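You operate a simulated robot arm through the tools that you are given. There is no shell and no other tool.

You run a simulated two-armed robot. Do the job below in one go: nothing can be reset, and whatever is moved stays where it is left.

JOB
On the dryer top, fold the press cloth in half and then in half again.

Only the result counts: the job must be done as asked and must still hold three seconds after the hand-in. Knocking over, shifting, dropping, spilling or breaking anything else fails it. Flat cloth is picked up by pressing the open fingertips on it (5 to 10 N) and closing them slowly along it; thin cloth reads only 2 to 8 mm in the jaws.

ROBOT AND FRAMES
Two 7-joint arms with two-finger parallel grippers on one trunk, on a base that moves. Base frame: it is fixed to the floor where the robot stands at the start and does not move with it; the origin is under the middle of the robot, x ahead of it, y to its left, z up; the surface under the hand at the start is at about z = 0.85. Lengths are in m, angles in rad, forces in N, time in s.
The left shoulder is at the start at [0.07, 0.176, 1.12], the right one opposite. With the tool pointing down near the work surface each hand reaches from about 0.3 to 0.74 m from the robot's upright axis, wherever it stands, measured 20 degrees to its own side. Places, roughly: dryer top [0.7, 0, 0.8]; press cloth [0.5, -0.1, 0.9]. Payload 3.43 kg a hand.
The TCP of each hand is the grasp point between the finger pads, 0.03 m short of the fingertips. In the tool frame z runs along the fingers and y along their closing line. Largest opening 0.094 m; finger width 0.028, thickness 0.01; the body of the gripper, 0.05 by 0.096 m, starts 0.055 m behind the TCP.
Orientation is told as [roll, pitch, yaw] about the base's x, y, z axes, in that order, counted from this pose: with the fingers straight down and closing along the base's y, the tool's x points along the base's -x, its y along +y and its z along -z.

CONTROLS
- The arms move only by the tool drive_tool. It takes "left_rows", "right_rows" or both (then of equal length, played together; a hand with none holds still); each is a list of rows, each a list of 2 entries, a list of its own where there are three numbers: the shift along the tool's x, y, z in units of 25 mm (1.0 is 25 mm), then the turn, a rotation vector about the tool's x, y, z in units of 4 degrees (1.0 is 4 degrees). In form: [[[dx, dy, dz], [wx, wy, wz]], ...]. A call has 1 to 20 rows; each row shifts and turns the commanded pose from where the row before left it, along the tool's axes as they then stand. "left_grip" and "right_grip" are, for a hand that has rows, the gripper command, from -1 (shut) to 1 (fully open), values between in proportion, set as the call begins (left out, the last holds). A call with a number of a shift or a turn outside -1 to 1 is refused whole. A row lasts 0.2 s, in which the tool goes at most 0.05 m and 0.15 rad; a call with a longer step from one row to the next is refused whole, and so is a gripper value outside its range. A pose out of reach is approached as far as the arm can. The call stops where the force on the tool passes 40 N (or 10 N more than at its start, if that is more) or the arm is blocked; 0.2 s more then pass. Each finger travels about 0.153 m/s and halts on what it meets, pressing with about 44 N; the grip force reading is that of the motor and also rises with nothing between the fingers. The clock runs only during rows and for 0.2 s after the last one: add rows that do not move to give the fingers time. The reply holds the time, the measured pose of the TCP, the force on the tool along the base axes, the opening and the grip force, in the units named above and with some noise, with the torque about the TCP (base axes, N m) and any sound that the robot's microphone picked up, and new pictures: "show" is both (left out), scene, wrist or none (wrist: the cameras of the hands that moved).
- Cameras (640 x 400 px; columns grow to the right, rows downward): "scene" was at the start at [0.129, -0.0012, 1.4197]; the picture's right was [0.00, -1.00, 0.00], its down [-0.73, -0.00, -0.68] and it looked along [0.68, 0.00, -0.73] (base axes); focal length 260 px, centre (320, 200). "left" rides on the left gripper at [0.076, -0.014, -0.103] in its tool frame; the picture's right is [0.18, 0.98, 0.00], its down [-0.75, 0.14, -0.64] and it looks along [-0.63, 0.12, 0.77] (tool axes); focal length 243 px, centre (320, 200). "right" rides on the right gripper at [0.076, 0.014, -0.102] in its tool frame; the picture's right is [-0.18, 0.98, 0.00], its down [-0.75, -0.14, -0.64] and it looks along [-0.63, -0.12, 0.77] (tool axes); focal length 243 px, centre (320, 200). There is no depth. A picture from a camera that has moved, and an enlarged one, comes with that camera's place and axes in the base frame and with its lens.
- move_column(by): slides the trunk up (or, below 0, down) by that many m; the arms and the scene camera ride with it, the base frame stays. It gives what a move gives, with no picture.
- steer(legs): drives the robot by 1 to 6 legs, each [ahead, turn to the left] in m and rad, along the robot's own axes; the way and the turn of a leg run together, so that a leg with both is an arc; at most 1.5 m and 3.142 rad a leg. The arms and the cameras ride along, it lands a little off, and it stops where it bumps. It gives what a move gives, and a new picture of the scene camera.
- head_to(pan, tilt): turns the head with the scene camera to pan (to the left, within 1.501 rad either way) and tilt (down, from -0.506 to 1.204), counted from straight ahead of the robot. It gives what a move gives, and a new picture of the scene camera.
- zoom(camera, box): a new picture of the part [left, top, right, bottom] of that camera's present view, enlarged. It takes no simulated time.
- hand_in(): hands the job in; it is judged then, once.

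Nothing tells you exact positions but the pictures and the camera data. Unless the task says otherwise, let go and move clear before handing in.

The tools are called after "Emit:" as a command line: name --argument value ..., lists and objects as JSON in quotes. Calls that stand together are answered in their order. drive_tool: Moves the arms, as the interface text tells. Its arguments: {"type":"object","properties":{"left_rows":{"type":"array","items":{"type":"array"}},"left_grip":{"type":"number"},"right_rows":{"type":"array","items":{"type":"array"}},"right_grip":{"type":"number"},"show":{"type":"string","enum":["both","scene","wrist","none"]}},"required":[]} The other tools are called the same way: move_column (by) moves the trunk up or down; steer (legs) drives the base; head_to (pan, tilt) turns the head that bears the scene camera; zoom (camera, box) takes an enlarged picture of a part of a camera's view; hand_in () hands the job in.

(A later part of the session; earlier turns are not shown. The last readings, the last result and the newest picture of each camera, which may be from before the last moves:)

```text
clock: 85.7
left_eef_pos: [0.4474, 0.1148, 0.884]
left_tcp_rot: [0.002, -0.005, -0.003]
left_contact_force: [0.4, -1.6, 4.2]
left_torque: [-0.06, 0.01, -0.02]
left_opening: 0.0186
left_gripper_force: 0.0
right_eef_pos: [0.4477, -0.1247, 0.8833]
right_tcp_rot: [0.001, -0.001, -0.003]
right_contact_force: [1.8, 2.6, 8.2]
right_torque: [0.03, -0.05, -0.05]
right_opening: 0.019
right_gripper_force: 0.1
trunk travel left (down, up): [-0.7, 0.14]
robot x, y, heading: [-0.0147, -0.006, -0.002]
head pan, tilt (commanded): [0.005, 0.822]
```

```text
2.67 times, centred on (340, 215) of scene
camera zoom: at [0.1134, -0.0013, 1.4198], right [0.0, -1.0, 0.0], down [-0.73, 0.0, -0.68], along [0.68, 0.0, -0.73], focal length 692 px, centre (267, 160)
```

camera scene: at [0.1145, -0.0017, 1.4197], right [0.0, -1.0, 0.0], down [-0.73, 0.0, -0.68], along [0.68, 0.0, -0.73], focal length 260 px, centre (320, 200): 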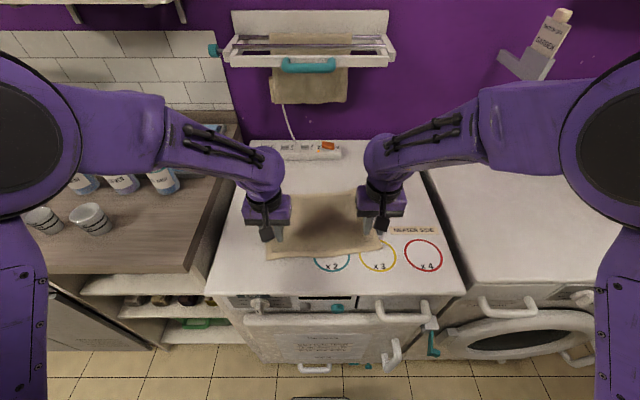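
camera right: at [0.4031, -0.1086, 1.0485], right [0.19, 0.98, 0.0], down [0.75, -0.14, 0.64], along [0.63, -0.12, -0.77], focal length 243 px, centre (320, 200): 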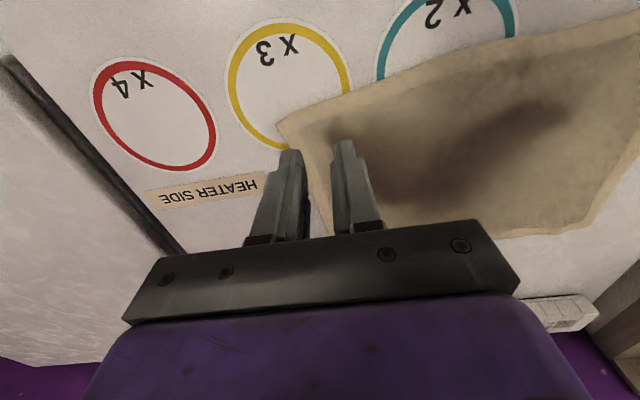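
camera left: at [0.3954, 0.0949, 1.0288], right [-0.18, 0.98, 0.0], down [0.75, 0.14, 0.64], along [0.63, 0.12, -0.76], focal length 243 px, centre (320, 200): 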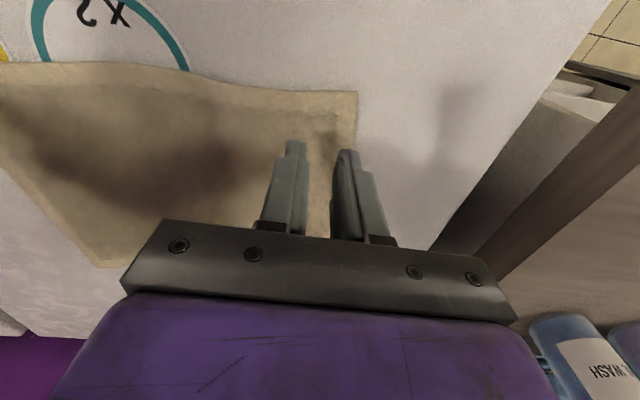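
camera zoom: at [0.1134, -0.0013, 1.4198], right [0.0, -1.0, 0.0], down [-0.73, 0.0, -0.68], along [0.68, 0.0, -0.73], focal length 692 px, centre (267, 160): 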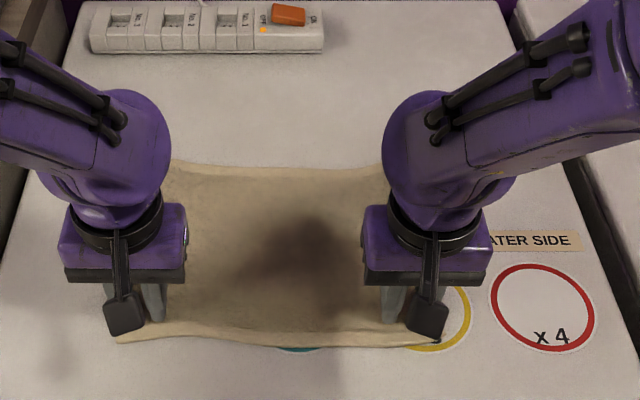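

The cloth is square now: near edge at x≈0.416 and far edge at ≈0.637. I'll lift both hands and move them over the far corners.

Emit:
drive_tool --left_rows '[[[0, 0, -0.9], [0, 0, 0]], [[0, 0, -0.9], [0, 0, 0]], [[-0.9, 0, 0], [0, 0, 0]], [[-0.9, 0, 0], [0, 0, 0]], [[-0.9, 0, 0], [0, 0, 0]], [[-0.9, 0, 0], [0, 0, 0]], [[-0.9, 0, 0], [0, 0, 0]], [[-0.9, 0, 0], [0, 0, 0]], [[-0.9, 0, 0], [0, 0, 0]], [[-0.9, 0, 0], [0, 0, 0]], [[0, 0, 0], [0, 0, 0]]]' --right_rows '[[[0, 0, -0.9], [0, 0, 0]], [[0, 0, -0.9], [0, 0, 0]], [[-0.9, 0, 0], [0, 0, 0]], [[-0.9, 0, 0], [0, 0, 0]], [[-0.9, 0, 0], [0, 0, 0]], [[-0.9, 0, 0], [0, 0, 0]], [[-0.9, 0, 0], [0, 0, 0]], [[-0.9, 0, 0], [0, 0, 0]], [[-0.9, 0, 0], [0, 0, 0]], [[-0.9, 0, 0], [0, 0, 0]], [[0, 0, 0], [0, 0, 0]]]' --left_grip -0.4 --right_grip -0.4 --show "both"

Emit:
zoom --camera "scene" --box '[220, 140, 460, 290]'

```text
clock: 88.0
left_eef_pos: [0.6271, 0.1128, 0.9293]
left_tcp_rot: [0.001, -0.003, -0.004]
left_contact_force: [0.5, -0.4, 0.7]
left_torque: [0.03, -0.03, -0.01]
left_opening: 0.0281
left_gripper_force: 0.1
right_eef_pos: [0.6255, -0.1275, 0.9271]
right_tcp_rot: [-0.001, -0.003, -0.003]
right_contact_force: [0.7, 0.6, 0.5]
right_torque: [0.0, 0.02, 0.02]
right_opening: 0.028
right_gripper_force: 0.1
trunk travel left (down, up): [-0.7, 0.14]
robot x, y, heading: [-0.0132, -0.001, 0.003]
head pan, tilt (commanded): [0.005, 0.822]
camera scene: at [0.1131, -0.0014, 1.4198], right [0.0, -1.0, 0.0], down [-0.73, 0.0, -0.68], along [0.68, 0.0, -0.73], focal length 260 px, centre (320, 200)
camera right: at [0.5501, -0.1127, 1.03], right [0.19, 0.98, 0.0], down [0.75, -0.14, 0.64], along [0.63, -0.12, -0.77], focal length 243 px, centre (320, 200)
camera left: at [0.5524, 0.0984, 1.0307], right [-0.18, 0.98, 0.0], down [0.75, 0.14, 0.65], along [0.63, 0.12, -0.76], focal length 243 px, centre (320, 200)
```

scene: 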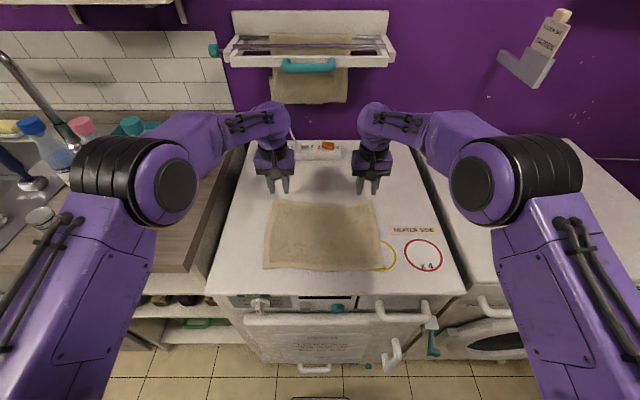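
right: 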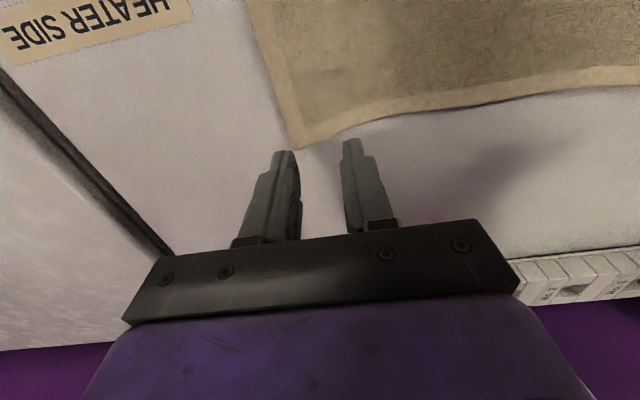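
left: 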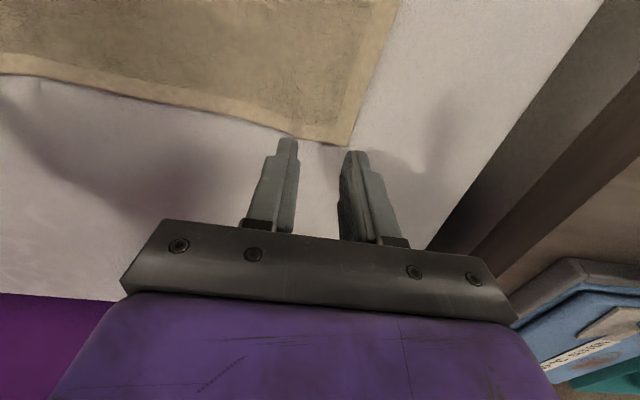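

```text
2.67 times, centred on (340, 215) of scene
camera zoom: at [0.1131, -0.0014, 1.4198], right [0.0, -1.0, 0.0], down [-0.73, 0.0, -0.68], along [0.68, 0.0, -0.73], focal length 692 px, centre (267, 160)
```

zoom: 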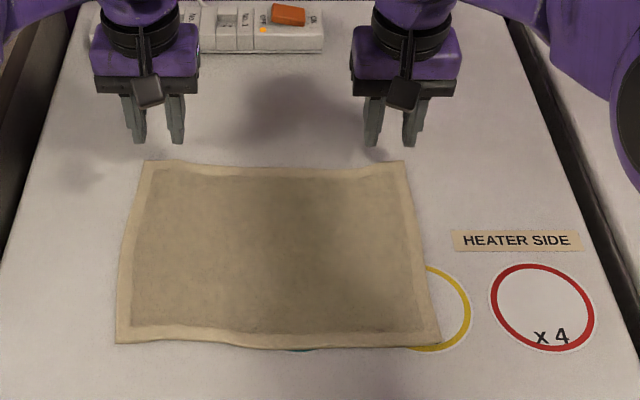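

The cloth lies perfectly flat and square: x from 0.416 to 0.639, y from −0.152 to 0.138, so the fold line is at about 0.5275. I'll lower both hands onto the far corners with a small overlap.

Emit:
drive_tool --left_rows '[[[-0.16, -0.06, 0.5], [0, 0, 0]], [[-0.16, -0.06, 0.5], [0, 0, 0]], [[0, 0, 0.4], [0, 0, 0]], [[0, 0, 0.24], [0, 0, 0]], [[0, 0, 0.12], [0, 0, 0]], [[0, 0, 0.06], [0, 0, 0]], [[0, 0, 0], [0, 0, 0]]]' --right_rows '[[[-0.19, 0.06, 0.5], [0, 0, 0]], [[-0.19, 0.06, 0.5], [0, 0, 0]], [[0, 0, 0.36], [0, 0, 0]], [[0, 0, 0.2], [0, 0, 0]], [[0, 0, 0.12], [0, 0, 0]], [[0, 0, 0.06], [0, 0, 0]], [[0, 0, 0], [0, 0, 0]]]' --show "wrist"

```text
clock: 89.7
left_eef_pos: [0.6372, 0.1119, 0.8841]
left_tcp_rot: [0.002, -0.006, -0.004]
left_contact_force: [0.7, 0.3, 4.4]
left_torque: [0.01, 0.0, -0.05]
left_opening: 0.0282
left_gripper_force: 0.0
right_eef_pos: [0.6362, -0.1248, 0.8855]
right_tcp_rot: [0.0, -0.003, -0.004]
right_contact_force: [-0.4, -0.5, 0.4]
right_torque: [0.0, 0.01, -0.01]
right_opening: 0.0282
right_gripper_force: 0.1
trunk travel left (down, up): [-0.7, 0.14]
robot x, y, heading: [-0.0139, 0.0014, -0.001]
head pan, tilt (commanded): [0.005, 0.822]
camera right: at [0.5604, -0.1097, 0.9867], right [0.19, 0.98, 0.0], down [0.75, -0.14, 0.64], along [0.63, -0.12, -0.77], focal length 243 px, centre (320, 200)
camera left: at [0.5608, 0.0956, 0.9848], right [-0.18, 0.98, 0.0], down [0.75, 0.14, 0.65], along [0.64, 0.12, -0.76], focal length 243 px, centre (320, 200)
```

right: 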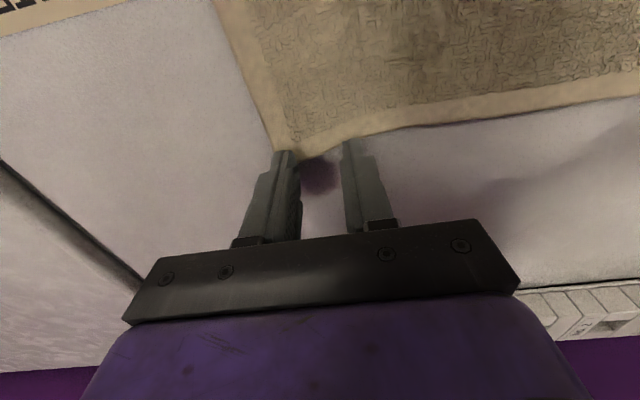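
left: 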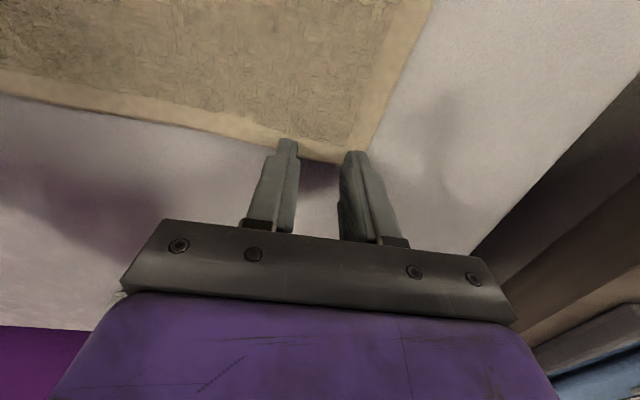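

The overlap is a bit small. I'll shift both hands 4 mm inward and then press.

Emit:
drive_tool --left_rows '[[[0, 0, -0.12], [0, 0, 0]], [[0.18, -0.05, 0], [0, 0, 0]], [[0, 0, 0.12], [0, 0, 0]], [[0, 0, 0.04], [0, 0, 0]], [[0, 0, 0], [0, 0, 0]]]' --right_rows '[[[0, 0, -0.04], [0, 0, 0]], [[0.16, 0, 0], [0, 0, 0]], [[0, 0, 0.08], [0, 0, 0]], [[0, 0, 0.06], [0, 0, 0]], [[0, 0, 0], [0, 0, 0]]]' --show "none"

```text
clock: 90.8
left_eef_pos: [0.6325, 0.1093, 0.884]
left_tcp_rot: [0.002, -0.005, -0.004]
left_contact_force: [1.0, -1.0, 4.6]
left_torque: [0.02, 0.02, 0.01]
left_opening: 0.0285
left_gripper_force: 0.0
right_eef_pos: [0.6315, -0.1256, 0.8824]
right_tcp_rot: [0.0, -0.002, -0.004]
right_contact_force: [1.6, 0.1, 4.2]
right_torque: [-0.02, 0.01, 0.01]
right_opening: 0.0281
right_gripper_force: 0.1
trunk travel left (down, up): [-0.7, 0.14]
robot x, y, heading: [-0.0138, -0.0014, -0.005]
head pan, tilt (commanded): [0.005, 0.822]
```

Emit:
drive_tool --left_rows '[[[0, 0, 0.03], [0, 0, 0]], [[0, -0.14, 0], [0, 0, 0]]]' --right_rows '[[[0, 0, 0.03], [0, 0, 0]], [[0, 0.14, 0], [0, 0, 0]]]' --left_grip -0.55 --right_grip -0.55 --show "none"

Emit:
drive_tool --left_rows '[[[0, -0.14, 0], [0, 0, 0]], [[0, 0, 0], [0, 0, 0]]]' --right_rows '[[[0, 0.14, 0], [0, 0, 0]], [[0, 0, 0], [0, 0, 0]]]' --left_grip -0.7 --right_grip -0.7 --show "wrist"

Emit:
drive_tool --left_rows '[[[0, -0.12, 0], [0, 0, 0]], [[0, 0, 0], [0, 0, 0]]]' --right_rows '[[[0, 0.12, 0], [0, 0, 0]], [[0, 0, 0], [0, 0, 0]]]' --left_grip -0.85 --right_grip -0.85 --show "none"

Emit:
drive_tool --left_rows '[[[0, -0.04, 0], [0, 0, 0]], [[0, 0, 0], [0, 0, 0]], [[0, 0, 0], [0, 0, 0]]]' --right_rows '[[[0, 0.04, 0], [0, 0, 0]], [[0, 0, 0], [0, 0, 0]], [[0, 0, 0], [0, 0, 0]]]' --left_grip -1 --right_grip -1 --show "wrist"

```text
clock: 91.5
left_eef_pos: [0.6305, 0.1071, 0.8833]
left_tcp_rot: [0.001, -0.006, -0.003]
left_contact_force: [-0.6, 2.0, 7.2]
left_torque: [0.05, 0.11, -0.06]
left_opening: 0.0212
left_gripper_force: 0.0
right_eef_pos: [0.6303, -0.1217, 0.8824]
right_tcp_rot: [0.0, -0.004, -0.004]
right_contact_force: [0.5, -1.7, 8.3]
right_torque: [-0.08, 0.04, 0.0]
right_opening: 0.0217
right_gripper_force: 0.4
trunk travel left (down, up): [-0.7, 0.14]
robot x, y, heading: [-0.0166, 0.0002, -0.004]
head pan, tilt (commanded): [0.005, 0.822]
```

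```text
clock: 92.0
left_eef_pos: [0.6301, 0.1026, 0.8831]
left_tcp_rot: [0.001, -0.007, -0.004]
left_contact_force: [0.7, 1.7, 7.4]
left_torque: [0.08, 0.04, -0.06]
left_opening: 0.014
left_gripper_force: 0.5
right_eef_pos: [0.6301, -0.1177, 0.8839]
right_tcp_rot: [0.002, -0.003, -0.004]
right_contact_force: [0.3, -2.7, 10.2]
right_torque: [-0.08, 0.05, 0.02]
right_opening: 0.0144
right_gripper_force: 0.8
trunk travel left (down, up): [-0.7, 0.14]
robot x, y, heading: [-0.0147, 0.002, 0.002]
head pan, tilt (commanded): [0.005, 0.822]
camera right: at [0.5547, -0.1033, 0.9847], right [0.19, 0.98, 0.0], down [0.75, -0.14, 0.64], along [0.63, -0.12, -0.76], focal length 243 px, centre (320, 200)
camera left: at [0.5547, 0.0873, 0.9841], right [-0.18, 0.98, 0.0], down [0.75, 0.14, 0.65], along [0.64, 0.12, -0.76], focal length 243 px, centre (320, 200)
```

right: 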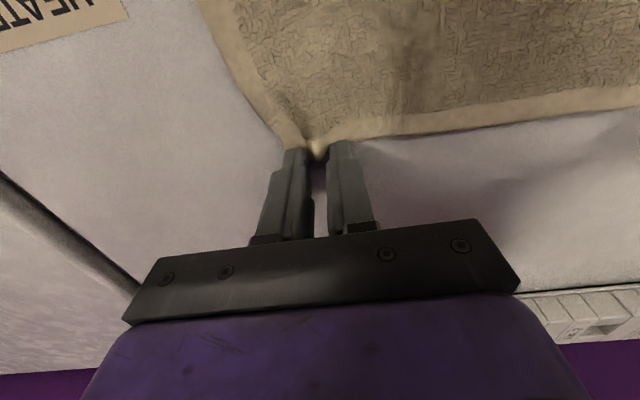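
left: 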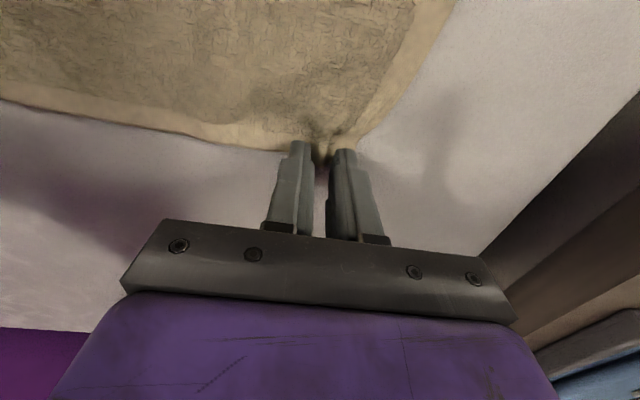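

```text
clock: 92.7
left_eef_pos: [0.6306, 0.0987, 0.8835]
left_tcp_rot: [0.001, -0.006, -0.004]
left_contact_force: [0.3, 1.8, 6.4]
left_torque: [0.07, 0.06, -0.02]
left_opening: 0.0077
left_gripper_force: 0.1
right_eef_pos: [0.6299, -0.1143, 0.8829]
right_tcp_rot: [-0.001, -0.004, -0.003]
right_contact_force: [-0.1, -3.0, 12.5]
right_torque: [-0.11, 0.09, 0.04]
right_opening: 0.0076
right_gripper_force: 0.4
trunk travel left (down, up): [-0.7, 0.14]
robot x, y, heading: [-0.0153, -0.0058, -0.005]
head pan, tilt (commanded): [0.005, 0.822]
```

```text
clock: 93.5
left_eef_pos: [0.63, 0.0983, 0.8834]
left_tcp_rot: [0.001, -0.004, -0.004]
left_contact_force: [-0.7, 1.6, 5.2]
left_torque: [0.02, 0.03, -0.01]
left_opening: 0.0033
left_gripper_force: 38.3
right_eef_pos: [0.6303, -0.1131, 0.8826]
right_tcp_rot: [0.0, -0.003, -0.004]
right_contact_force: [1.7, -3.4, 11.5]
right_torque: [-0.13, 0.13, 0.08]
right_opening: 0.0033
right_gripper_force: 37.8
trunk travel left (down, up): [-0.7, 0.14]
robot x, y, heading: [-0.0154, -0.0032, -0.002]
head pan, tilt (commanded): [0.005, 0.822]
camera right: at [0.5545, -0.0991, 0.9845], right [0.19, 0.98, 0.0], down [0.75, -0.14, 0.64], along [0.63, -0.12, -0.76], focal length 243 px, centre (320, 200)
camera left: at [0.5545, 0.0833, 0.9843], right [-0.18, 0.98, 0.0], down [0.75, 0.14, 0.65], along [0.64, 0.12, -0.76], focal length 243 px, centre (320, 200)
```

right: 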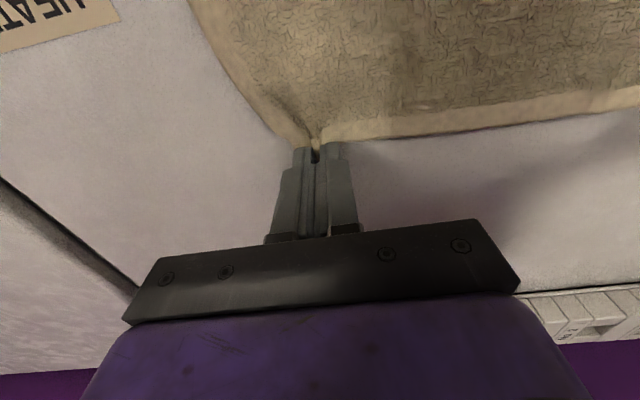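
left: 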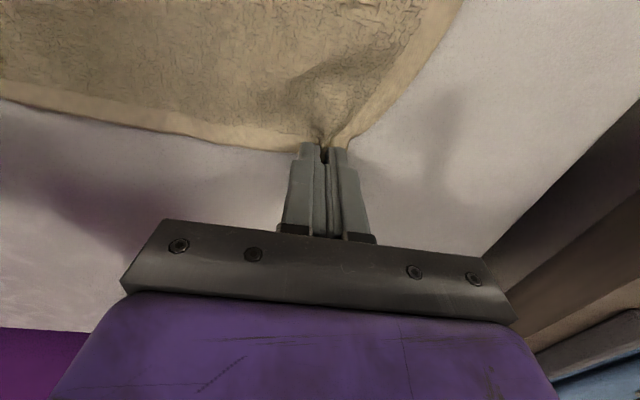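

Both far corners are cleanly pinched (3.3 mm each). Now the first part of the fold arc, turning the fingers forward as the edge comes up.

Emit:
drive_tool --left_rows '[[[0.092, 0, -0.412], [0, -1, 0]], [[0.104, 0, -0.412], [0, -1, 0]], [[0.116, 0, -0.412], [0, -1, 0]], [[0.13, 0, -0.408], [0, -1, 0]], [[0.145, 0, -0.408], [0, -1, 0]], [[0.156, 0, -0.402], [0, -1, 0]], [[0.168, 0, -0.399], [0, -1, 0]], [[0.181, 0, -0.4], [0, -1, 0]], [[0.193, 0, -0.394], [0, -1, 0]], [[0.204, 0, -0.386], [0, -1, 0]]]' --right_rows '[[[0.092, 0, -0.412], [0, -1, 0]], [[0.104, 0, -0.412], [0, -1, 0]], [[0.116, 0, -0.412], [0, -1, 0]], [[0.13, 0, -0.408], [0, -1, 0]], [[0.145, 0, -0.408], [0, -1, 0]], [[0.156, 0, -0.402], [0, -1, 0]], [[0.168, 0, -0.399], [0, -1, 0]], [[0.181, 0, -0.4], [0, -1, 0]], [[0.193, 0, -0.394], [0, -1, 0]], [[0.204, 0, -0.386], [0, -1, 0]]]' --show "both"

Emit:
zoom --camera "scene" --box '[220, 140, 460, 290]'

```text
clock: 95.7
left_eef_pos: [0.5778, 0.112, 0.9688]
left_tcp_rot: [-0.062, -0.664, 0.084]
left_contact_force: [-0.2, -5.5, -0.5]
left_torque: [-0.16, 0.04, -0.07]
left_opening: 0.0029
left_gripper_force: 38.0
left hand out of reach, approached as far as the arm can: row 10
right_eef_pos: [0.5723, -0.1237, 0.9704]
right_tcp_rot: [0.08, -0.697, -0.093]
right_contact_force: [-0.6, 5.0, 0.7]
right_torque: [0.13, 0.03, 0.08]
right_opening: 0.0033
right_gripper_force: 38.2
trunk travel left (down, up): [-0.7, 0.14]
robot x, y, heading: [-0.0138, -0.003, -0.002]
head pan, tilt (commanded): [0.005, 0.822]
camera scene: at [0.1133, -0.001, 1.4198], right [0.0, -1.0, 0.0], down [-0.73, 0.0, -0.68], along [0.68, 0.0, -0.73], focal length 260 px, centre (320, 200)
camera right: at [0.4484, -0.1054, 0.9998], right [0.18, 0.97, 0.18], down [0.16, -0.21, 0.97], along [0.97, -0.15, -0.19], focal length 243 px, centre (320, 200)
camera left: at [0.457, 0.0931, 1.0018], right [-0.19, 0.97, -0.16], down [0.19, 0.2, 0.96], along [0.96, 0.15, -0.22], focal length 243 px, centre (320, 200)
```

scene: 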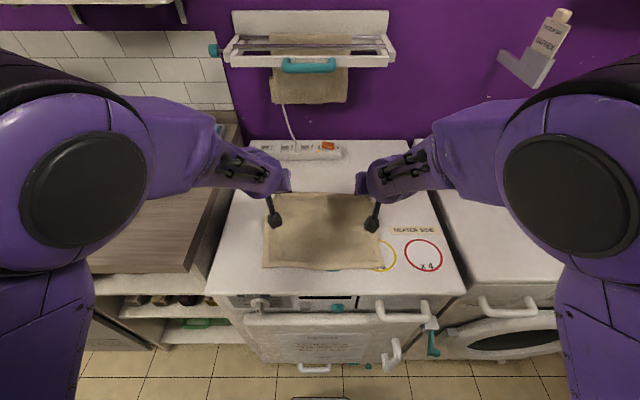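
right: 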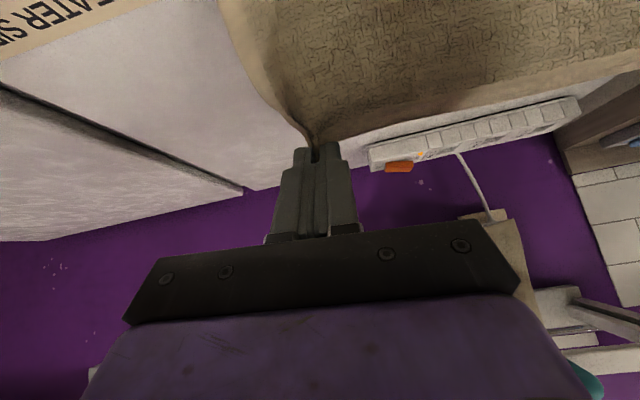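
left: 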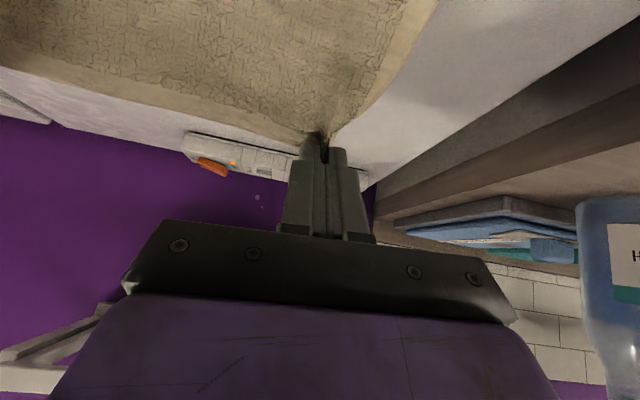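

```text
2.67 times, centred on (340, 215) of scene
camera zoom: at [0.1133, -0.001, 1.4198], right [0.0, -1.0, 0.0], down [-0.73, 0.0, -0.68], along [0.68, 0.0, -0.73], focal length 692 px, centre (267, 160)
```

zoom: 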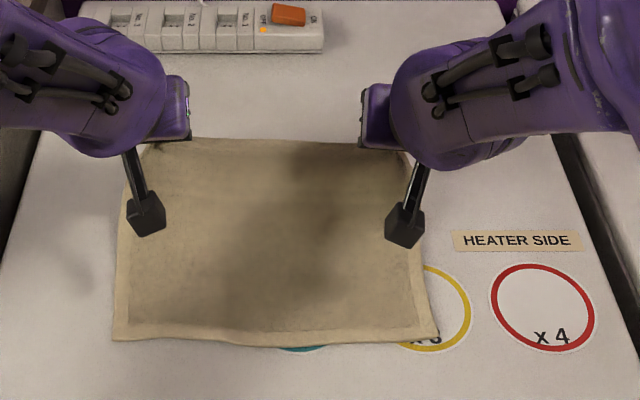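

Tilting this low drives both arms into joint limits, whereas it worked when the hands were level with the shoulders. So I'll lay the edge back down flat, let go, and lower the trunk so tilting works at table height.

Emit:
drive_tool --left_rows '[[[-0.137, -0.056, 0.389], [-0.015, 1, 0.095]], [[-0.124, -0.056, 0.396], [-0.015, 1, 0.095]], [[-0.113, -0.056, 0.402], [-0.015, 1, 0.095]], [[-0.1, -0.056, 0.4], [-0.015, 1, 0.095]], [[-0.088, -0.056, 0.402], [-0.015, 1, 0.095]], [[-0.076, -0.056, 0.407], [-0.015, 1, 0.095]], [[-0.061, -0.056, 0.406], [-0.015, 1, 0.095]], [[-0.047, -0.056, 0.409], [-0.015, 1, 0.095]], [[-0.034, -0.056, 0.408], [-0.015, 1, 0.095]], [[0, -0.056, 0.2], [-0.015, 0.5, 0.095]], [[0, 0, 0], [0, 0, 0]]]' --right_rows '[[[-0.177, 0, 0.399], [0, 1, 0]], [[-0.164, 0, 0.406], [0, 1, 0]], [[-0.153, 0, 0.412], [0, 1, 0]], [[-0.14, 0, 0.41], [0, 1, 0]], [[-0.128, 0, 0.412], [0, 1, 0]], [[-0.116, 0, 0.417], [0, 1, 0]], [[-0.101, 0, 0.416], [0, 1, 0]], [[-0.087, 0, 0.419], [0, 1, 0]], [[-0.074, 0, 0.418], [0, 1, 0]], [[-0.063, 0, 0.3], [0, 1, 0]], [[0, 0, 0], [0, 0, 0]]]' --show "both"

Emit:
zoom --camera "scene" --box '[220, 140, 460, 290]'

```text
clock: 98.0
left_eef_pos: [0.6269, 0.0879, 0.8839]
left_tcp_rot: [0.032, -0.041, -0.063]
left_contact_force: [1.9, 1.4, 12.6]
left_torque: [-0.03, 0.11, 0.02]
left_opening: 0.0034
left_gripper_force: 37.6
right_eef_pos: [0.6318, -0.1122, 0.8838]
right_tcp_rot: [0.0, -0.002, -0.004]
right_contact_force: [0.0, -0.4, 1.0]
right_torque: [-0.01, -0.04, 0.04]
right_opening: 0.003
right_gripper_force: 38.4
trunk travel left (down, up): [-0.7, 0.14]
robot x, y, heading: [-0.0172, -0.0015, 0.004]
head pan, tilt (commanded): [0.005, 0.822]
camera scene: at [0.1127, -0.0013, 1.42], right [0.0, -1.0, 0.0], down [-0.73, 0.0, -0.68], along [0.68, 0.0, -0.73], focal length 260 px, centre (320, 200)
camera right: at [0.5551, -0.0983, 0.9865], right [0.19, 0.98, 0.0], down [0.75, -0.14, 0.64], along [0.63, -0.12, -0.77], focal length 243 px, centre (320, 200)
camera left: at [0.5468, 0.0741, 0.9826], right [-0.12, 0.99, 0.03], down [0.73, 0.07, 0.68], along [0.67, 0.1, -0.74], focal length 243 px, centre (320, 200)
```

scene: 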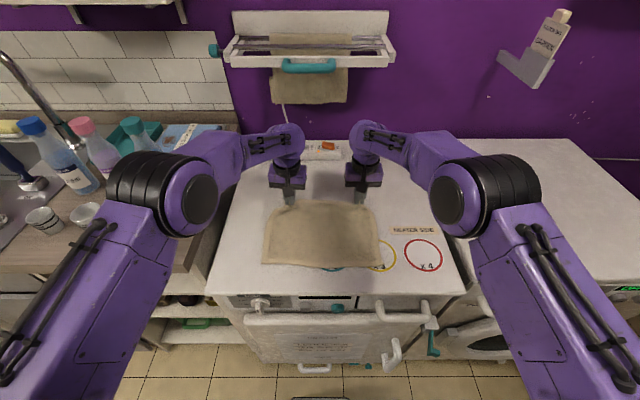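
right: 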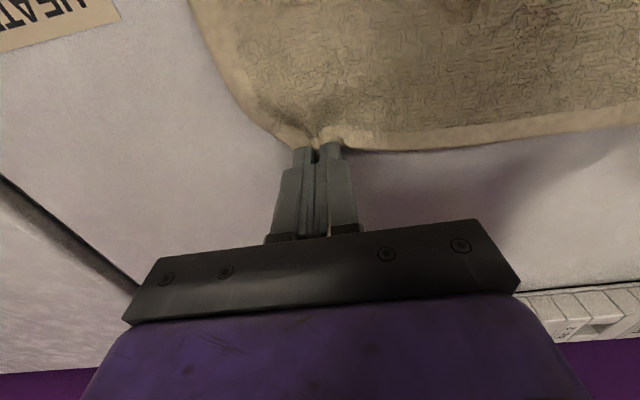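
left: 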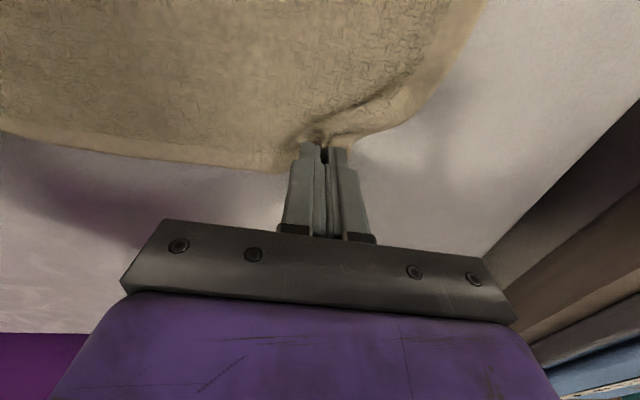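

```text
2.67 times, centred on (340, 215) of scene
camera zoom: at [0.1127, -0.0013, 1.42], right [0.0, -1.0, 0.0], down [-0.73, 0.0, -0.68], along [0.68, 0.0, -0.73], focal length 692 px, centre (267, 160)
```

zoom: 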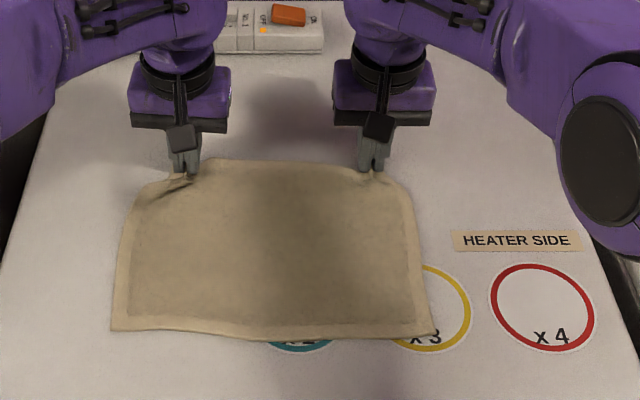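

The cloth is back down nearly flat. I'll square the left hand, draw it outward a bit, and open both grippers with an outward drift so the edge spreads.

Emit:
drive_tool --left_rows '[[[0, 0.2, -0.03], [0.46, 0.59, -0.9]], [[0, 0.2, 0], [0, 0, 0]], [[0, 0, 0], [0, 0, 0]]]' --right_rows '[[[0, 0, 0.05], [0, 0, 0]], [[0, 0, 0.03], [0, 0, 0]], [[0, 0, 0], [0, 0, 0]]]' --show "none"

Emit:
drive_tool --left_rows '[[[0, 0.14, 0], [0, 0, 0]], [[0, 0.14, 0], [0, 0, 0]]]' --right_rows '[[[0, -0.14, 0], [0, 0, 0]], [[0, -0.14, 0], [0, 0, 0]]]' --left_grip -0.7 --right_grip -0.7 --show "none"

Emit:
drive_tool --left_rows '[[[0, 0.14, 0], [0, 0, 0]], [[0, 0.14, 0], [0, 0, 0]], [[0, 0.14, 0], [0, 0, 0]]]' --right_rows '[[[0, -0.14, 0], [0, 0, 0]], [[0, -0.14, 0], [0, 0, 0]], [[0, -0.14, 0], [0, 0, 0]]]' --left_grip -0.4 --right_grip -0.4 --show "wrist"

Emit:
zoom --camera "scene" --box '[220, 140, 460, 290]'

```text
clock: 98.8
left_eef_pos: [0.6259, 0.0975, 0.885]
left_tcp_rot: [0.002, 0.002, 0.004]
left_contact_force: [-0.5, 0.1, 1.3]
left_torque: [0.02, 0.03, -0.01]
left_opening: 0.0032
left_gripper_force: 37.7
right_eef_pos: [0.6314, -0.1147, 0.8828]
right_tcp_rot: [0.0, -0.004, -0.004]
right_contact_force: [-0.9, -1.1, 7.8]
right_torque: [-0.03, 0.09, 0.02]
right_opening: 0.0031
right_gripper_force: 38.6
trunk travel left (down, up): [-0.7, 0.14]
robot x, y, heading: [-0.0144, 0.0009, -0.002]
head pan, tilt (commanded): [0.005, 0.822]
```

```text
clock: 99.5
left_eef_pos: [0.6266, 0.1052, 0.8845]
left_tcp_rot: [0.001, 0.002, 0.0]
left_contact_force: [1.3, -0.8, 1.1]
left_torque: [-0.03, 0.06, -0.01]
left_opening: 0.0141
left_gripper_force: 0.4
right_eef_pos: [0.6317, -0.1198, 0.8834]
right_tcp_rot: [0.003, -0.003, -0.003]
right_contact_force: [-0.1, 1.6, 9.1]
right_torque: [0.03, 0.11, -0.02]
right_opening: 0.0139
right_gripper_force: 0.1
trunk travel left (down, up): [-0.7, 0.14]
robot x, y, heading: [-0.0183, -0.0049, 0.0]
head pan, tilt (commanded): [0.005, 0.822]
```

```text
clock: 100.2
left_eef_pos: [0.6264, 0.1149, 0.8842]
left_tcp_rot: [-0.001, 0.003, 0.002]
left_contact_force: [0.3, -1.5, 0.9]
left_torque: [-0.07, 0.03, 0.03]
left_opening: 0.0282
left_gripper_force: 0.1
right_eef_pos: [0.6323, -0.1313, 0.8836]
right_tcp_rot: [0.0, -0.001, -0.005]
right_contact_force: [0.1, 3.5, 9.6]
right_torque: [0.06, 0.08, -0.04]
right_opening: 0.026
right_gripper_force: 0.1
trunk travel left (down, up): [-0.7, 0.14]
robot x, y, heading: [-0.0157, -0.0034, -0.003]
head pan, tilt (commanded): [0.005, 0.822]
camera right: at [0.5551, -0.1157, 0.9849], right [0.19, 0.98, 0.0], down [0.75, -0.14, 0.64], along [0.63, -0.12, -0.77], focal length 243 px, centre (320, 200)
camera left: at [0.5516, 0.0997, 0.9861], right [-0.19, 0.98, 0.0], down [0.75, 0.14, 0.64], along [0.63, 0.12, -0.77], focal length 243 px, centre (320, 200)
```

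right: 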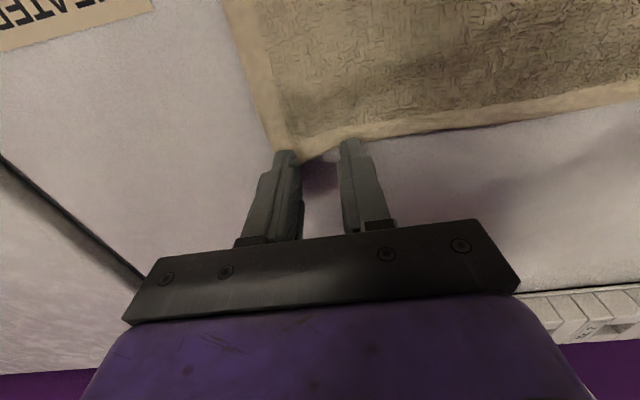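
left: 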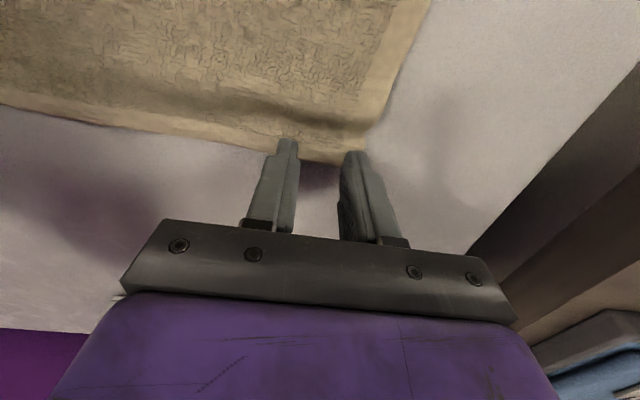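

```text
2.67 times, centred on (340, 215) of scene
camera zoom: at [0.1128, -0.0006, 1.4198], right [0.0, -1.0, 0.0], down [-0.73, 0.0, -0.68], along [0.68, 0.0, -0.73], focal length 692 px, centre (267, 160)
```

zoom: 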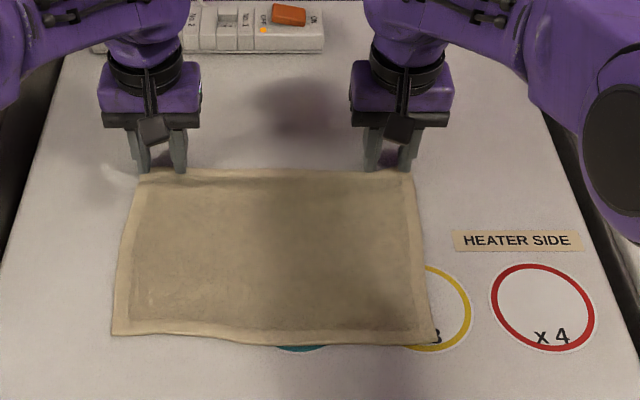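

The cloth is flat and square again. I'll lift both hands well clear and lower the trunk by 0.15 m.

Emit:
drive_tool --left_rows '[[[0, 0, -0.6], [0, 0, 0]], [[0, 0, -0.9], [0, 0, 0]], [[0.3, 0, -0.9], [0, 0, 0]], [[0.4, 0, -0.9], [0, 0, 0]], [[0.4, 0, -0.9], [0, 0, 0]], [[0.4, 0, -0.9], [0, 0, 0]], [[0.4, 0, -0.9], [0, 0, 0]], [[0.4, 0, -0.9], [0, 0, 0]], [[0.4, 0, -0.9], [0, 0, 0]], [[0.4, 0, -0.9], [0, 0, 0]]]' --right_rows '[[[0, 0, -0.6], [0, 0, 0]], [[0, 0, -0.9], [0, 0, 0]], [[0.3, 0, -0.9], [0, 0, 0]], [[0.4, 0, -0.9], [0, 0, 0]], [[0.4, 0, -0.9], [0, 0, 0]], [[0.4, 0, -0.9], [0, 0, 0]], [[0.4, 0, -0.9], [0, 0, 0]], [[0.4, 0, -0.9], [0, 0, 0]], [[0.4, 0, -0.9], [0, 0, 0]], [[0.4, 0, -0.9], [0, 0, 0]]]' --show "none"

Emit:
move_column --by -0.15

Emit:
zoom --camera "scene" --box '[0, 0, 640, 400]'

```text
clock: 102.5
left_eef_pos: [0.5476, 0.1138, 1.1034]
left_tcp_rot: [0.0, 0.0, 0.0]
left_contact_force: [-1.2, 0.5, 0.2]
left_torque: [0.0, 0.0, -0.02]
left_opening: 0.0281
left_gripper_force: 0.2
right_eef_pos: [0.553, -0.1321, 1.1009]
right_tcp_rot: [0.002, -0.004, -0.004]
right_contact_force: [0.1, 0.2, -0.3]
right_torque: [0.01, -0.02, -0.02]
right_opening: 0.0282
right_gripper_force: 0.2
trunk travel left (down, up): [-0.7, 0.14]
robot x, y, heading: [-0.0135, -0.0016, -0.002]
head pan, tilt (commanded): [0.005, 0.822]
```

```text
clock: 104.2
left_eef_pos: [0.5497, 0.1147, 0.9522]
left_tcp_rot: [-0.002, 0.003, 0.003]
left_contact_force: [0.7, -0.2, -0.6]
left_torque: [0.0, -0.01, 0.02]
left_opening: 0.0283
left_gripper_force: 0.0
right_eef_pos: [0.5554, -0.132, 0.95]
right_tcp_rot: [0.0, -0.001, -0.004]
right_contact_force: [0.3, 0.0, 0.3]
right_torque: [-0.02, 0.0, -0.01]
right_opening: 0.0281
right_gripper_force: 0.0
trunk travel left (down, up): [-0.55, 0.29]
robot x, y, heading: [-0.0126, 0.0001, 0.002]
head pan, tilt (commanded): [0.005, 0.822]
```

```text
1.00 times, centred on (320, 200) of scene (not enlarged: the box is as wide or as high as the picture)
camera zoom: at [0.1142, -0.0013, 1.2697], right [0.0, -1.0, 0.0], down [-0.73, 0.0, -0.68], along [0.68, 0.0, -0.73], focal length 260 px, centre (320, 200)
```

zoom: 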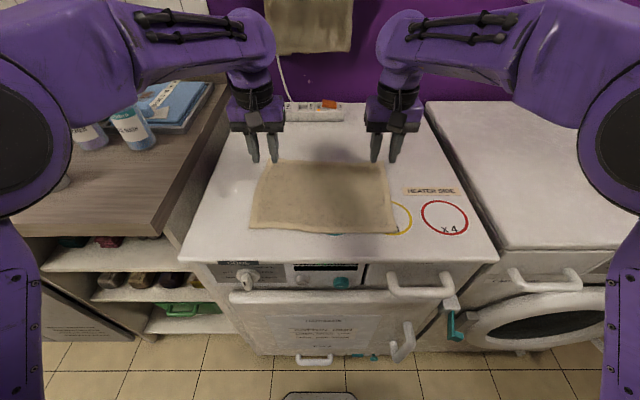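

The trunk is down. I'll test tilting both hands to 60° at this table-relative height before gripping again.

Emit:
drive_tool --left_rows '[[[0, 0, 0], [0, -1, 0]], [[0, 0, 0], [0, -1, 0]], [[0, 0, 0], [0, -1, 0]], [[0, 0, 0], [0, -1, 0]], [[0, 0, 0], [0, -1, 0]], [[0, 0, 0], [0, -1, 0]], [[0, 0, 0], [0, -1, 0]], [[0, 0, 0], [0, -1, 0]], [[0, 0, 0], [0, -1, 0]], [[0, 0, 0], [0, -1, 0]], [[0, 0, 0], [0, -1, 0]], [[0, 0, 0], [0, -1, 0]], [[0, 0, 0], [0, -1, 0]], [[0, 0, 0], [0, -1, 0]], [[0, 0, 0], [0, -1, 0]], [[0, 0, 0], [0, -1, 0]]]' --right_rows '[[[0, 0, 0], [0, -1, 0]], [[0, 0, 0], [0, -1, 0]], [[0, 0, 0], [0, -1, 0]], [[0, 0, 0], [0, -1, 0]], [[0, 0, 0], [0, -1, 0]], [[0, 0, 0], [0, -1, 0]], [[0, 0, 0], [0, -1, 0]], [[0, 0, 0], [0, -1, 0]], [[0, 0, 0], [0, -1, 0]], [[0, 0, 0], [0, -1, 0]], [[0, 0, 0], [0, -1, 0]], [[0, 0, 0], [0, -1, 0]], [[0, 0, 0], [0, -1, 0]], [[0, 0, 0], [0, -1, 0]], [[0, 0, 0], [0, -1, 0]], [[0, 0, 0], [0, -1, 0]]]' --show "scene"

```text
clock: 107.6
left_eef_pos: [0.5505, 0.116, 0.9522]
left_tcp_rot: [-0.001, -1.114, 0.001]
left_contact_force: [0.7, 0.4, -0.3]
left_torque: [0.02, -0.04, 0.02]
left_opening: 0.0282
left_gripper_force: 0.1
right_eef_pos: [0.5556, -0.1418, 0.948]
right_tcp_rot: [-0.056, -0.933, 0.003]
right_contact_force: [-0.3, -0.4, 0.1]
right_torque: [0.02, 0.03, 0.01]
right_opening: 0.0281
right_gripper_force: 0.1
right hand out of reach, approached as far as the arm can: row 12, 14, 16
trunk travel left (down, up): [-0.55, 0.29]
robot x, y, heading: [-0.0151, 0.0015, -0.004]
head pan, tilt (commanded): [0.005, 0.822]
camera scene: at [0.1148, -0.0003, 1.2696], right [0.0, -1.0, 0.0], down [-0.73, 0.0, -0.68], along [0.68, 0.0, -0.73], focal length 260 px, centre (320, 200)
```

scene: 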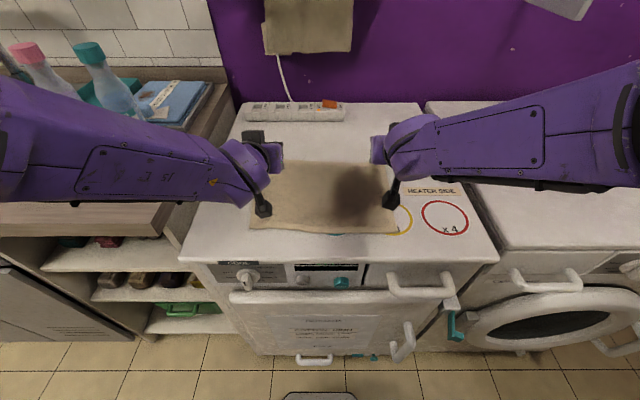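

The left tilts fine; the right hits a limit at y≈−0.14. I'll move the right hand inward to y≈−0.10 and see if it reaches the same tilt.

Emit:
drive_tool --right_rows '[[[0, 0.6, 0], [0, 0, 0]], [[0, 0.6, 0], [0, 0, 0]], [[0, 0.3, 0], [0, 0, 0]], [[0, 0, 0], [0, 0, 0]]]' --show "none"

```text
clock: 108.6
left_eef_pos: [0.55, 0.1148, 0.9523]
left_tcp_rot: [0.002, -1.112, 0.0]
left_contact_force: [-0.3, 0.3, 0.1]
left_torque: [0.03, -0.01, -0.01]
left_opening: 0.0281
left_gripper_force: 0.1
right_eef_pos: [0.5561, -0.1017, 0.9473]
right_tcp_rot: [-0.058, -0.933, 0.001]
right_contact_force: [0.4, 0.2, -0.5]
right_torque: [-0.02, 0.02, -0.01]
right_opening: 0.0281
right_gripper_force: 0.1
trunk travel left (down, up): [-0.55, 0.29]
robot x, y, heading: [-0.0095, 0.0025, 0.0]
head pan, tilt (commanded): [0.005, 0.822]
```

Emit:
drive_tool --right_rows '[[[0, 0, 0], [-0.28, -0.88, 0]], [[0, 0, 0], [-0.28, -0.88, 0]], [[0, 0, 0], [-0.28, -0.88, 0]], [[0, 0, 0], [0, 0, 0]]]' --show "none"

```text
clock: 109.6
left_eef_pos: [0.5516, 0.1143, 0.9525]
left_tcp_rot: [-0.001, -1.113, 0.0]
left_contact_force: [0.2, 0.5, 0.6]
left_torque: [-0.01, 0.0, -0.02]
left_opening: 0.0283
left_gripper_force: 0.0
right_eef_pos: [0.5567, -0.1017, 0.9479]
right_tcp_rot: [-0.007, -1.117, 0.012]
right_contact_force: [0.6, -0.1, 0.7]
right_torque: [0.0, -0.03, 0.02]
right_opening: 0.0281
right_gripper_force: 0.0
trunk travel left (down, up): [-0.55, 0.29]
robot x, y, heading: [-0.0152, 0.0022, -0.002]
head pan, tilt (commanded): [0.005, 0.822]
```

Both hands are at 64° now. I'll rehearse the end of the arc in free space (hands near x 0.435, just above the cloth's near edge).

Emit:
drive_tool --left_rows '[[[0.495, -0.1, -0.649], [0, 0, 0]], [[0.495, -0.1, -0.649], [0, 0, 0]], [[0.495, -0.1, -0.649], [0, 0, 0]], [[0.495, -0.1, -0.649], [0, 0, 0]], [[0.495, -0.1, -0.649], [0, 0, 0]], [[0.495, -0.1, -0.649], [0, 0, 0]], [[0, 0, 0], [0, 0, 0]]]' --right_rows '[[[0.495, 0, -0.649], [0, 0, 0]], [[0.495, 0, -0.649], [0, 0, 0]], [[0.495, 0, -0.649], [0, 0, 0]], [[0.495, 0, -0.649], [0, 0, 0]], [[0.495, 0, -0.649], [0, 0, 0]], [[0.495, 0, -0.649], [0, 0, 0]], [[0, 0, 0], [0, 0, 0]]]' --show "both"

```text
clock: 111.2
left_eef_pos: [0.4313, 0.0995, 0.9288]
left_tcp_rot: [0.002, -1.113, 0.0]
left_contact_force: [0.8, 0.1, -0.1]
left_torque: [0.04, 0.0, -0.01]
left_opening: 0.0281
left_gripper_force: 0.0
right_eef_pos: [0.4369, -0.1041, 0.9229]
right_tcp_rot: [-0.008, -1.117, 0.012]
right_contact_force: [0.3, -0.2, 0.0]
right_torque: [-0.02, -0.02, 0.02]
right_opening: 0.0281
right_gripper_force: 0.1
trunk travel left (down, up): [-0.55, 0.29]
robot x, y, heading: [-0.0151, 0.0013, 0.001]
head pan, tilt (commanded): [0.005, 0.822]
camera scene: at [0.1148, -0.0012, 1.2696], right [0.0, -1.0, 0.0], down [-0.73, 0.0, -0.68], along [0.68, 0.0, -0.73], focal length 260 px, centre (320, 200)
camera right: at [0.3113, -0.0891, 0.8992], right [0.07, 0.98, 0.16], down [-0.25, -0.14, 0.96], along [0.97, -0.11, 0.23], focal length 243 px, centre (320, 200)
camera left: at [0.3057, 0.0837, 0.9036], right [-0.08, 0.98, -0.16], down [-0.24, 0.14, 0.96], along [0.97, 0.12, 0.23], focal length 243 px, centre (320, 200)
```

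scene: 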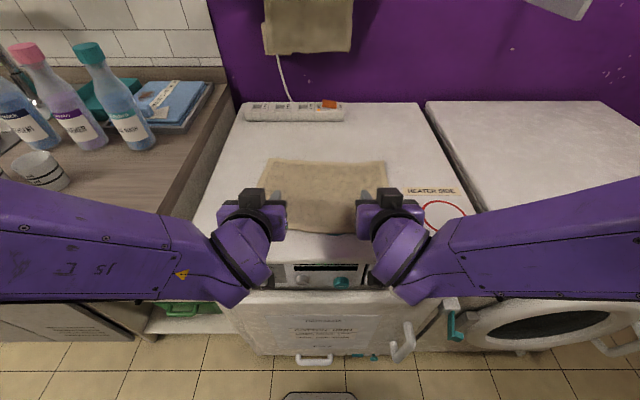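
right: 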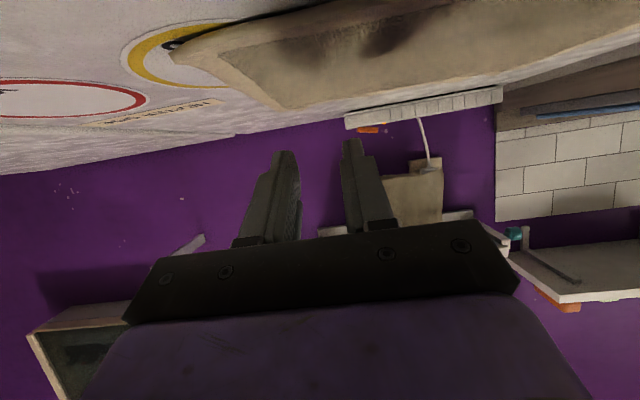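
left: 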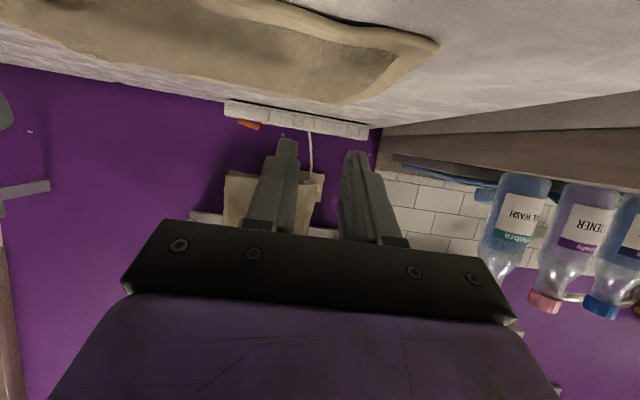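

The end-of-arc pose is reachable with both hands tilted. Now I'll move the hands back to the far edge, untilting on the way, at y≈±0.10.

Emit:
drive_tool --left_rows '[[[-0.433, 0, 0.341], [0, 1, 0]], [[-0.456, 0, 0.31], [0, 1, 0]], [[-0.476, 0, 0.277], [0, 1, 0]], [[-0.495, 0, 0.243], [0, 1, 0]], [[-0.51, 0, 0.208], [0, 1, 0]], [[-0.524, 0, 0.172], [0, 1, 0]], [[-0.534, 0, 0.135], [0, 1, 0]], [[-0.542, 0, 0.098], [0, 1, 0]], [[-0.315, 0, 0.432], [0, 1, 0]], [[-0.344, 0, 0.409], [0, 1, 0]], [[-0.372, 0, 0.384], [0, 1, 0]], [[-0.398, 0, 0.358], [0, 1, 0]], [[-0.422, 0, 0.329], [0, 1, 0]], [[-0.444, 0, 0.299], [0, 1, 0]], [[-0.463, 0, 0.267], [0, 1, 0]], [[-0.481, 0, 0.234], [0, 1, 0]], [[0, 0, 0], [0, 0, 0]]]' --right_rows '[[[-0.433, 0, 0.341], [0.05, 1, 0]], [[-0.456, 0, 0.31], [0.05, 1, 0]], [[-0.476, 0, 0.277], [0, 1, 0]], [[-0.495, 0, 0.243], [0, 1, 0]], [[-0.51, 0, 0.208], [0, 1, 0]], [[-0.524, 0, 0.172], [0, 1, 0]], [[-0.534, 0, 0.135], [0, 1, 0]], [[-0.542, 0, 0.098], [0, 1, 0]], [[-0.315, 0, 0.432], [0, 1, 0]], [[-0.344, 0, 0.409], [0, 1, 0]], [[-0.372, 0, 0.384], [0, 1, 0]], [[-0.398, 0, 0.358], [0, 1, 0]], [[-0.422, 0, 0.329], [0, 1, 0]], [[-0.444, 0, 0.299], [0, 1, 0]], [[-0.463, 0, 0.267], [0, 1, 0]], [[-0.481, 0, 0.234], [0, 1, 0]], [[0, 0, 0], [0, 0, 0]]]' --show "both"

Emit:
zoom --camera "scene" --box '[200, 90, 460, 253]'

```text
clock: 114.8
left_eef_pos: [0.6283, 0.0991, 0.9366]
left_tcp_rot: [0.0, 0.001, 0.002]
left_contact_force: [-0.5, 0.8, 1.0]
left_torque: [0.03, -0.04, 0.01]
left_opening: 0.0282
left_gripper_force: 0.0
right_eef_pos: [0.6335, -0.1027, 0.933]
right_tcp_rot: [-0.007, -0.002, 0.001]
right_contact_force: [0.2, 0.0, 0.1]
right_torque: [0.01, -0.03, 0.0]
right_opening: 0.0281
right_gripper_force: 0.0
trunk travel left (down, up): [-0.55, 0.29]
robot x, y, heading: [-0.0144, -0.0056, 0.002]
head pan, tilt (commanded): [0.005, 0.822]
camera scene: at [0.1124, -0.0014, 1.2699], right [0.0, -1.0, 0.0], down [-0.73, 0.0, -0.68], along [0.68, 0.0, -0.73], focal length 260 px, centre (320, 200)
camera right: at [0.5579, -0.0876, 1.0342], right [0.18, 0.98, -0.01], down [0.75, -0.14, 0.64], along [0.63, -0.12, -0.77], focal length 243 px, centre (320, 200)
camera left: at [0.5528, 0.0842, 1.0378], right [-0.19, 0.98, 0.0], down [0.75, 0.14, 0.64], along [0.63, 0.12, -0.77], focal length 243 px, centre (320, 200)
```

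scene: 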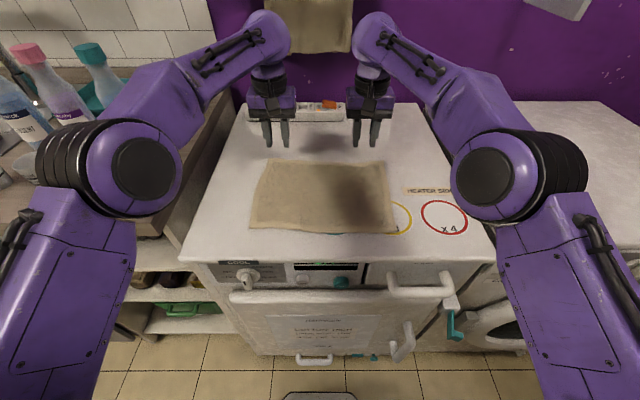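
right: 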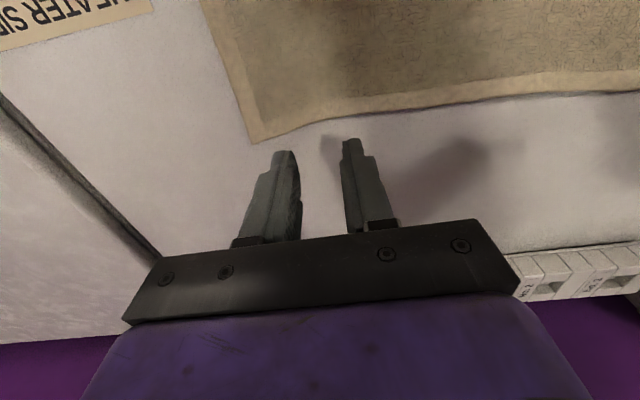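
left: 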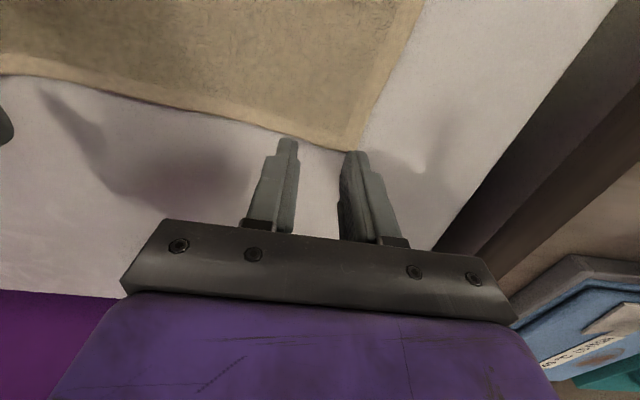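

```text
2.45 times, centred on (330, 172) of scene
camera zoom: at [0.1124, -0.0014, 1.2699], right [0.0, -1.0, 0.0], down [-0.73, 0.0, -0.68], along [0.68, 0.0, -0.73], focal length 637 px, centre (296, 270)
```

zoom: 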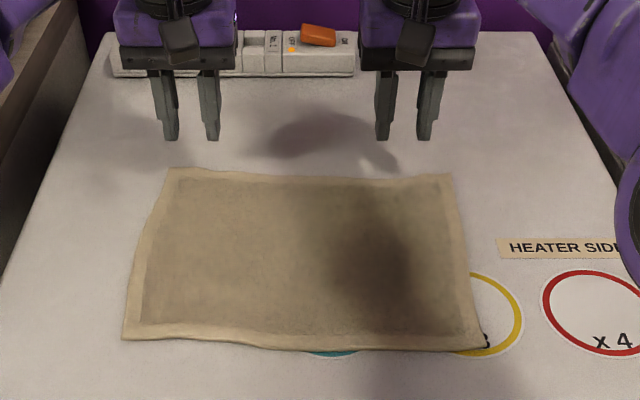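

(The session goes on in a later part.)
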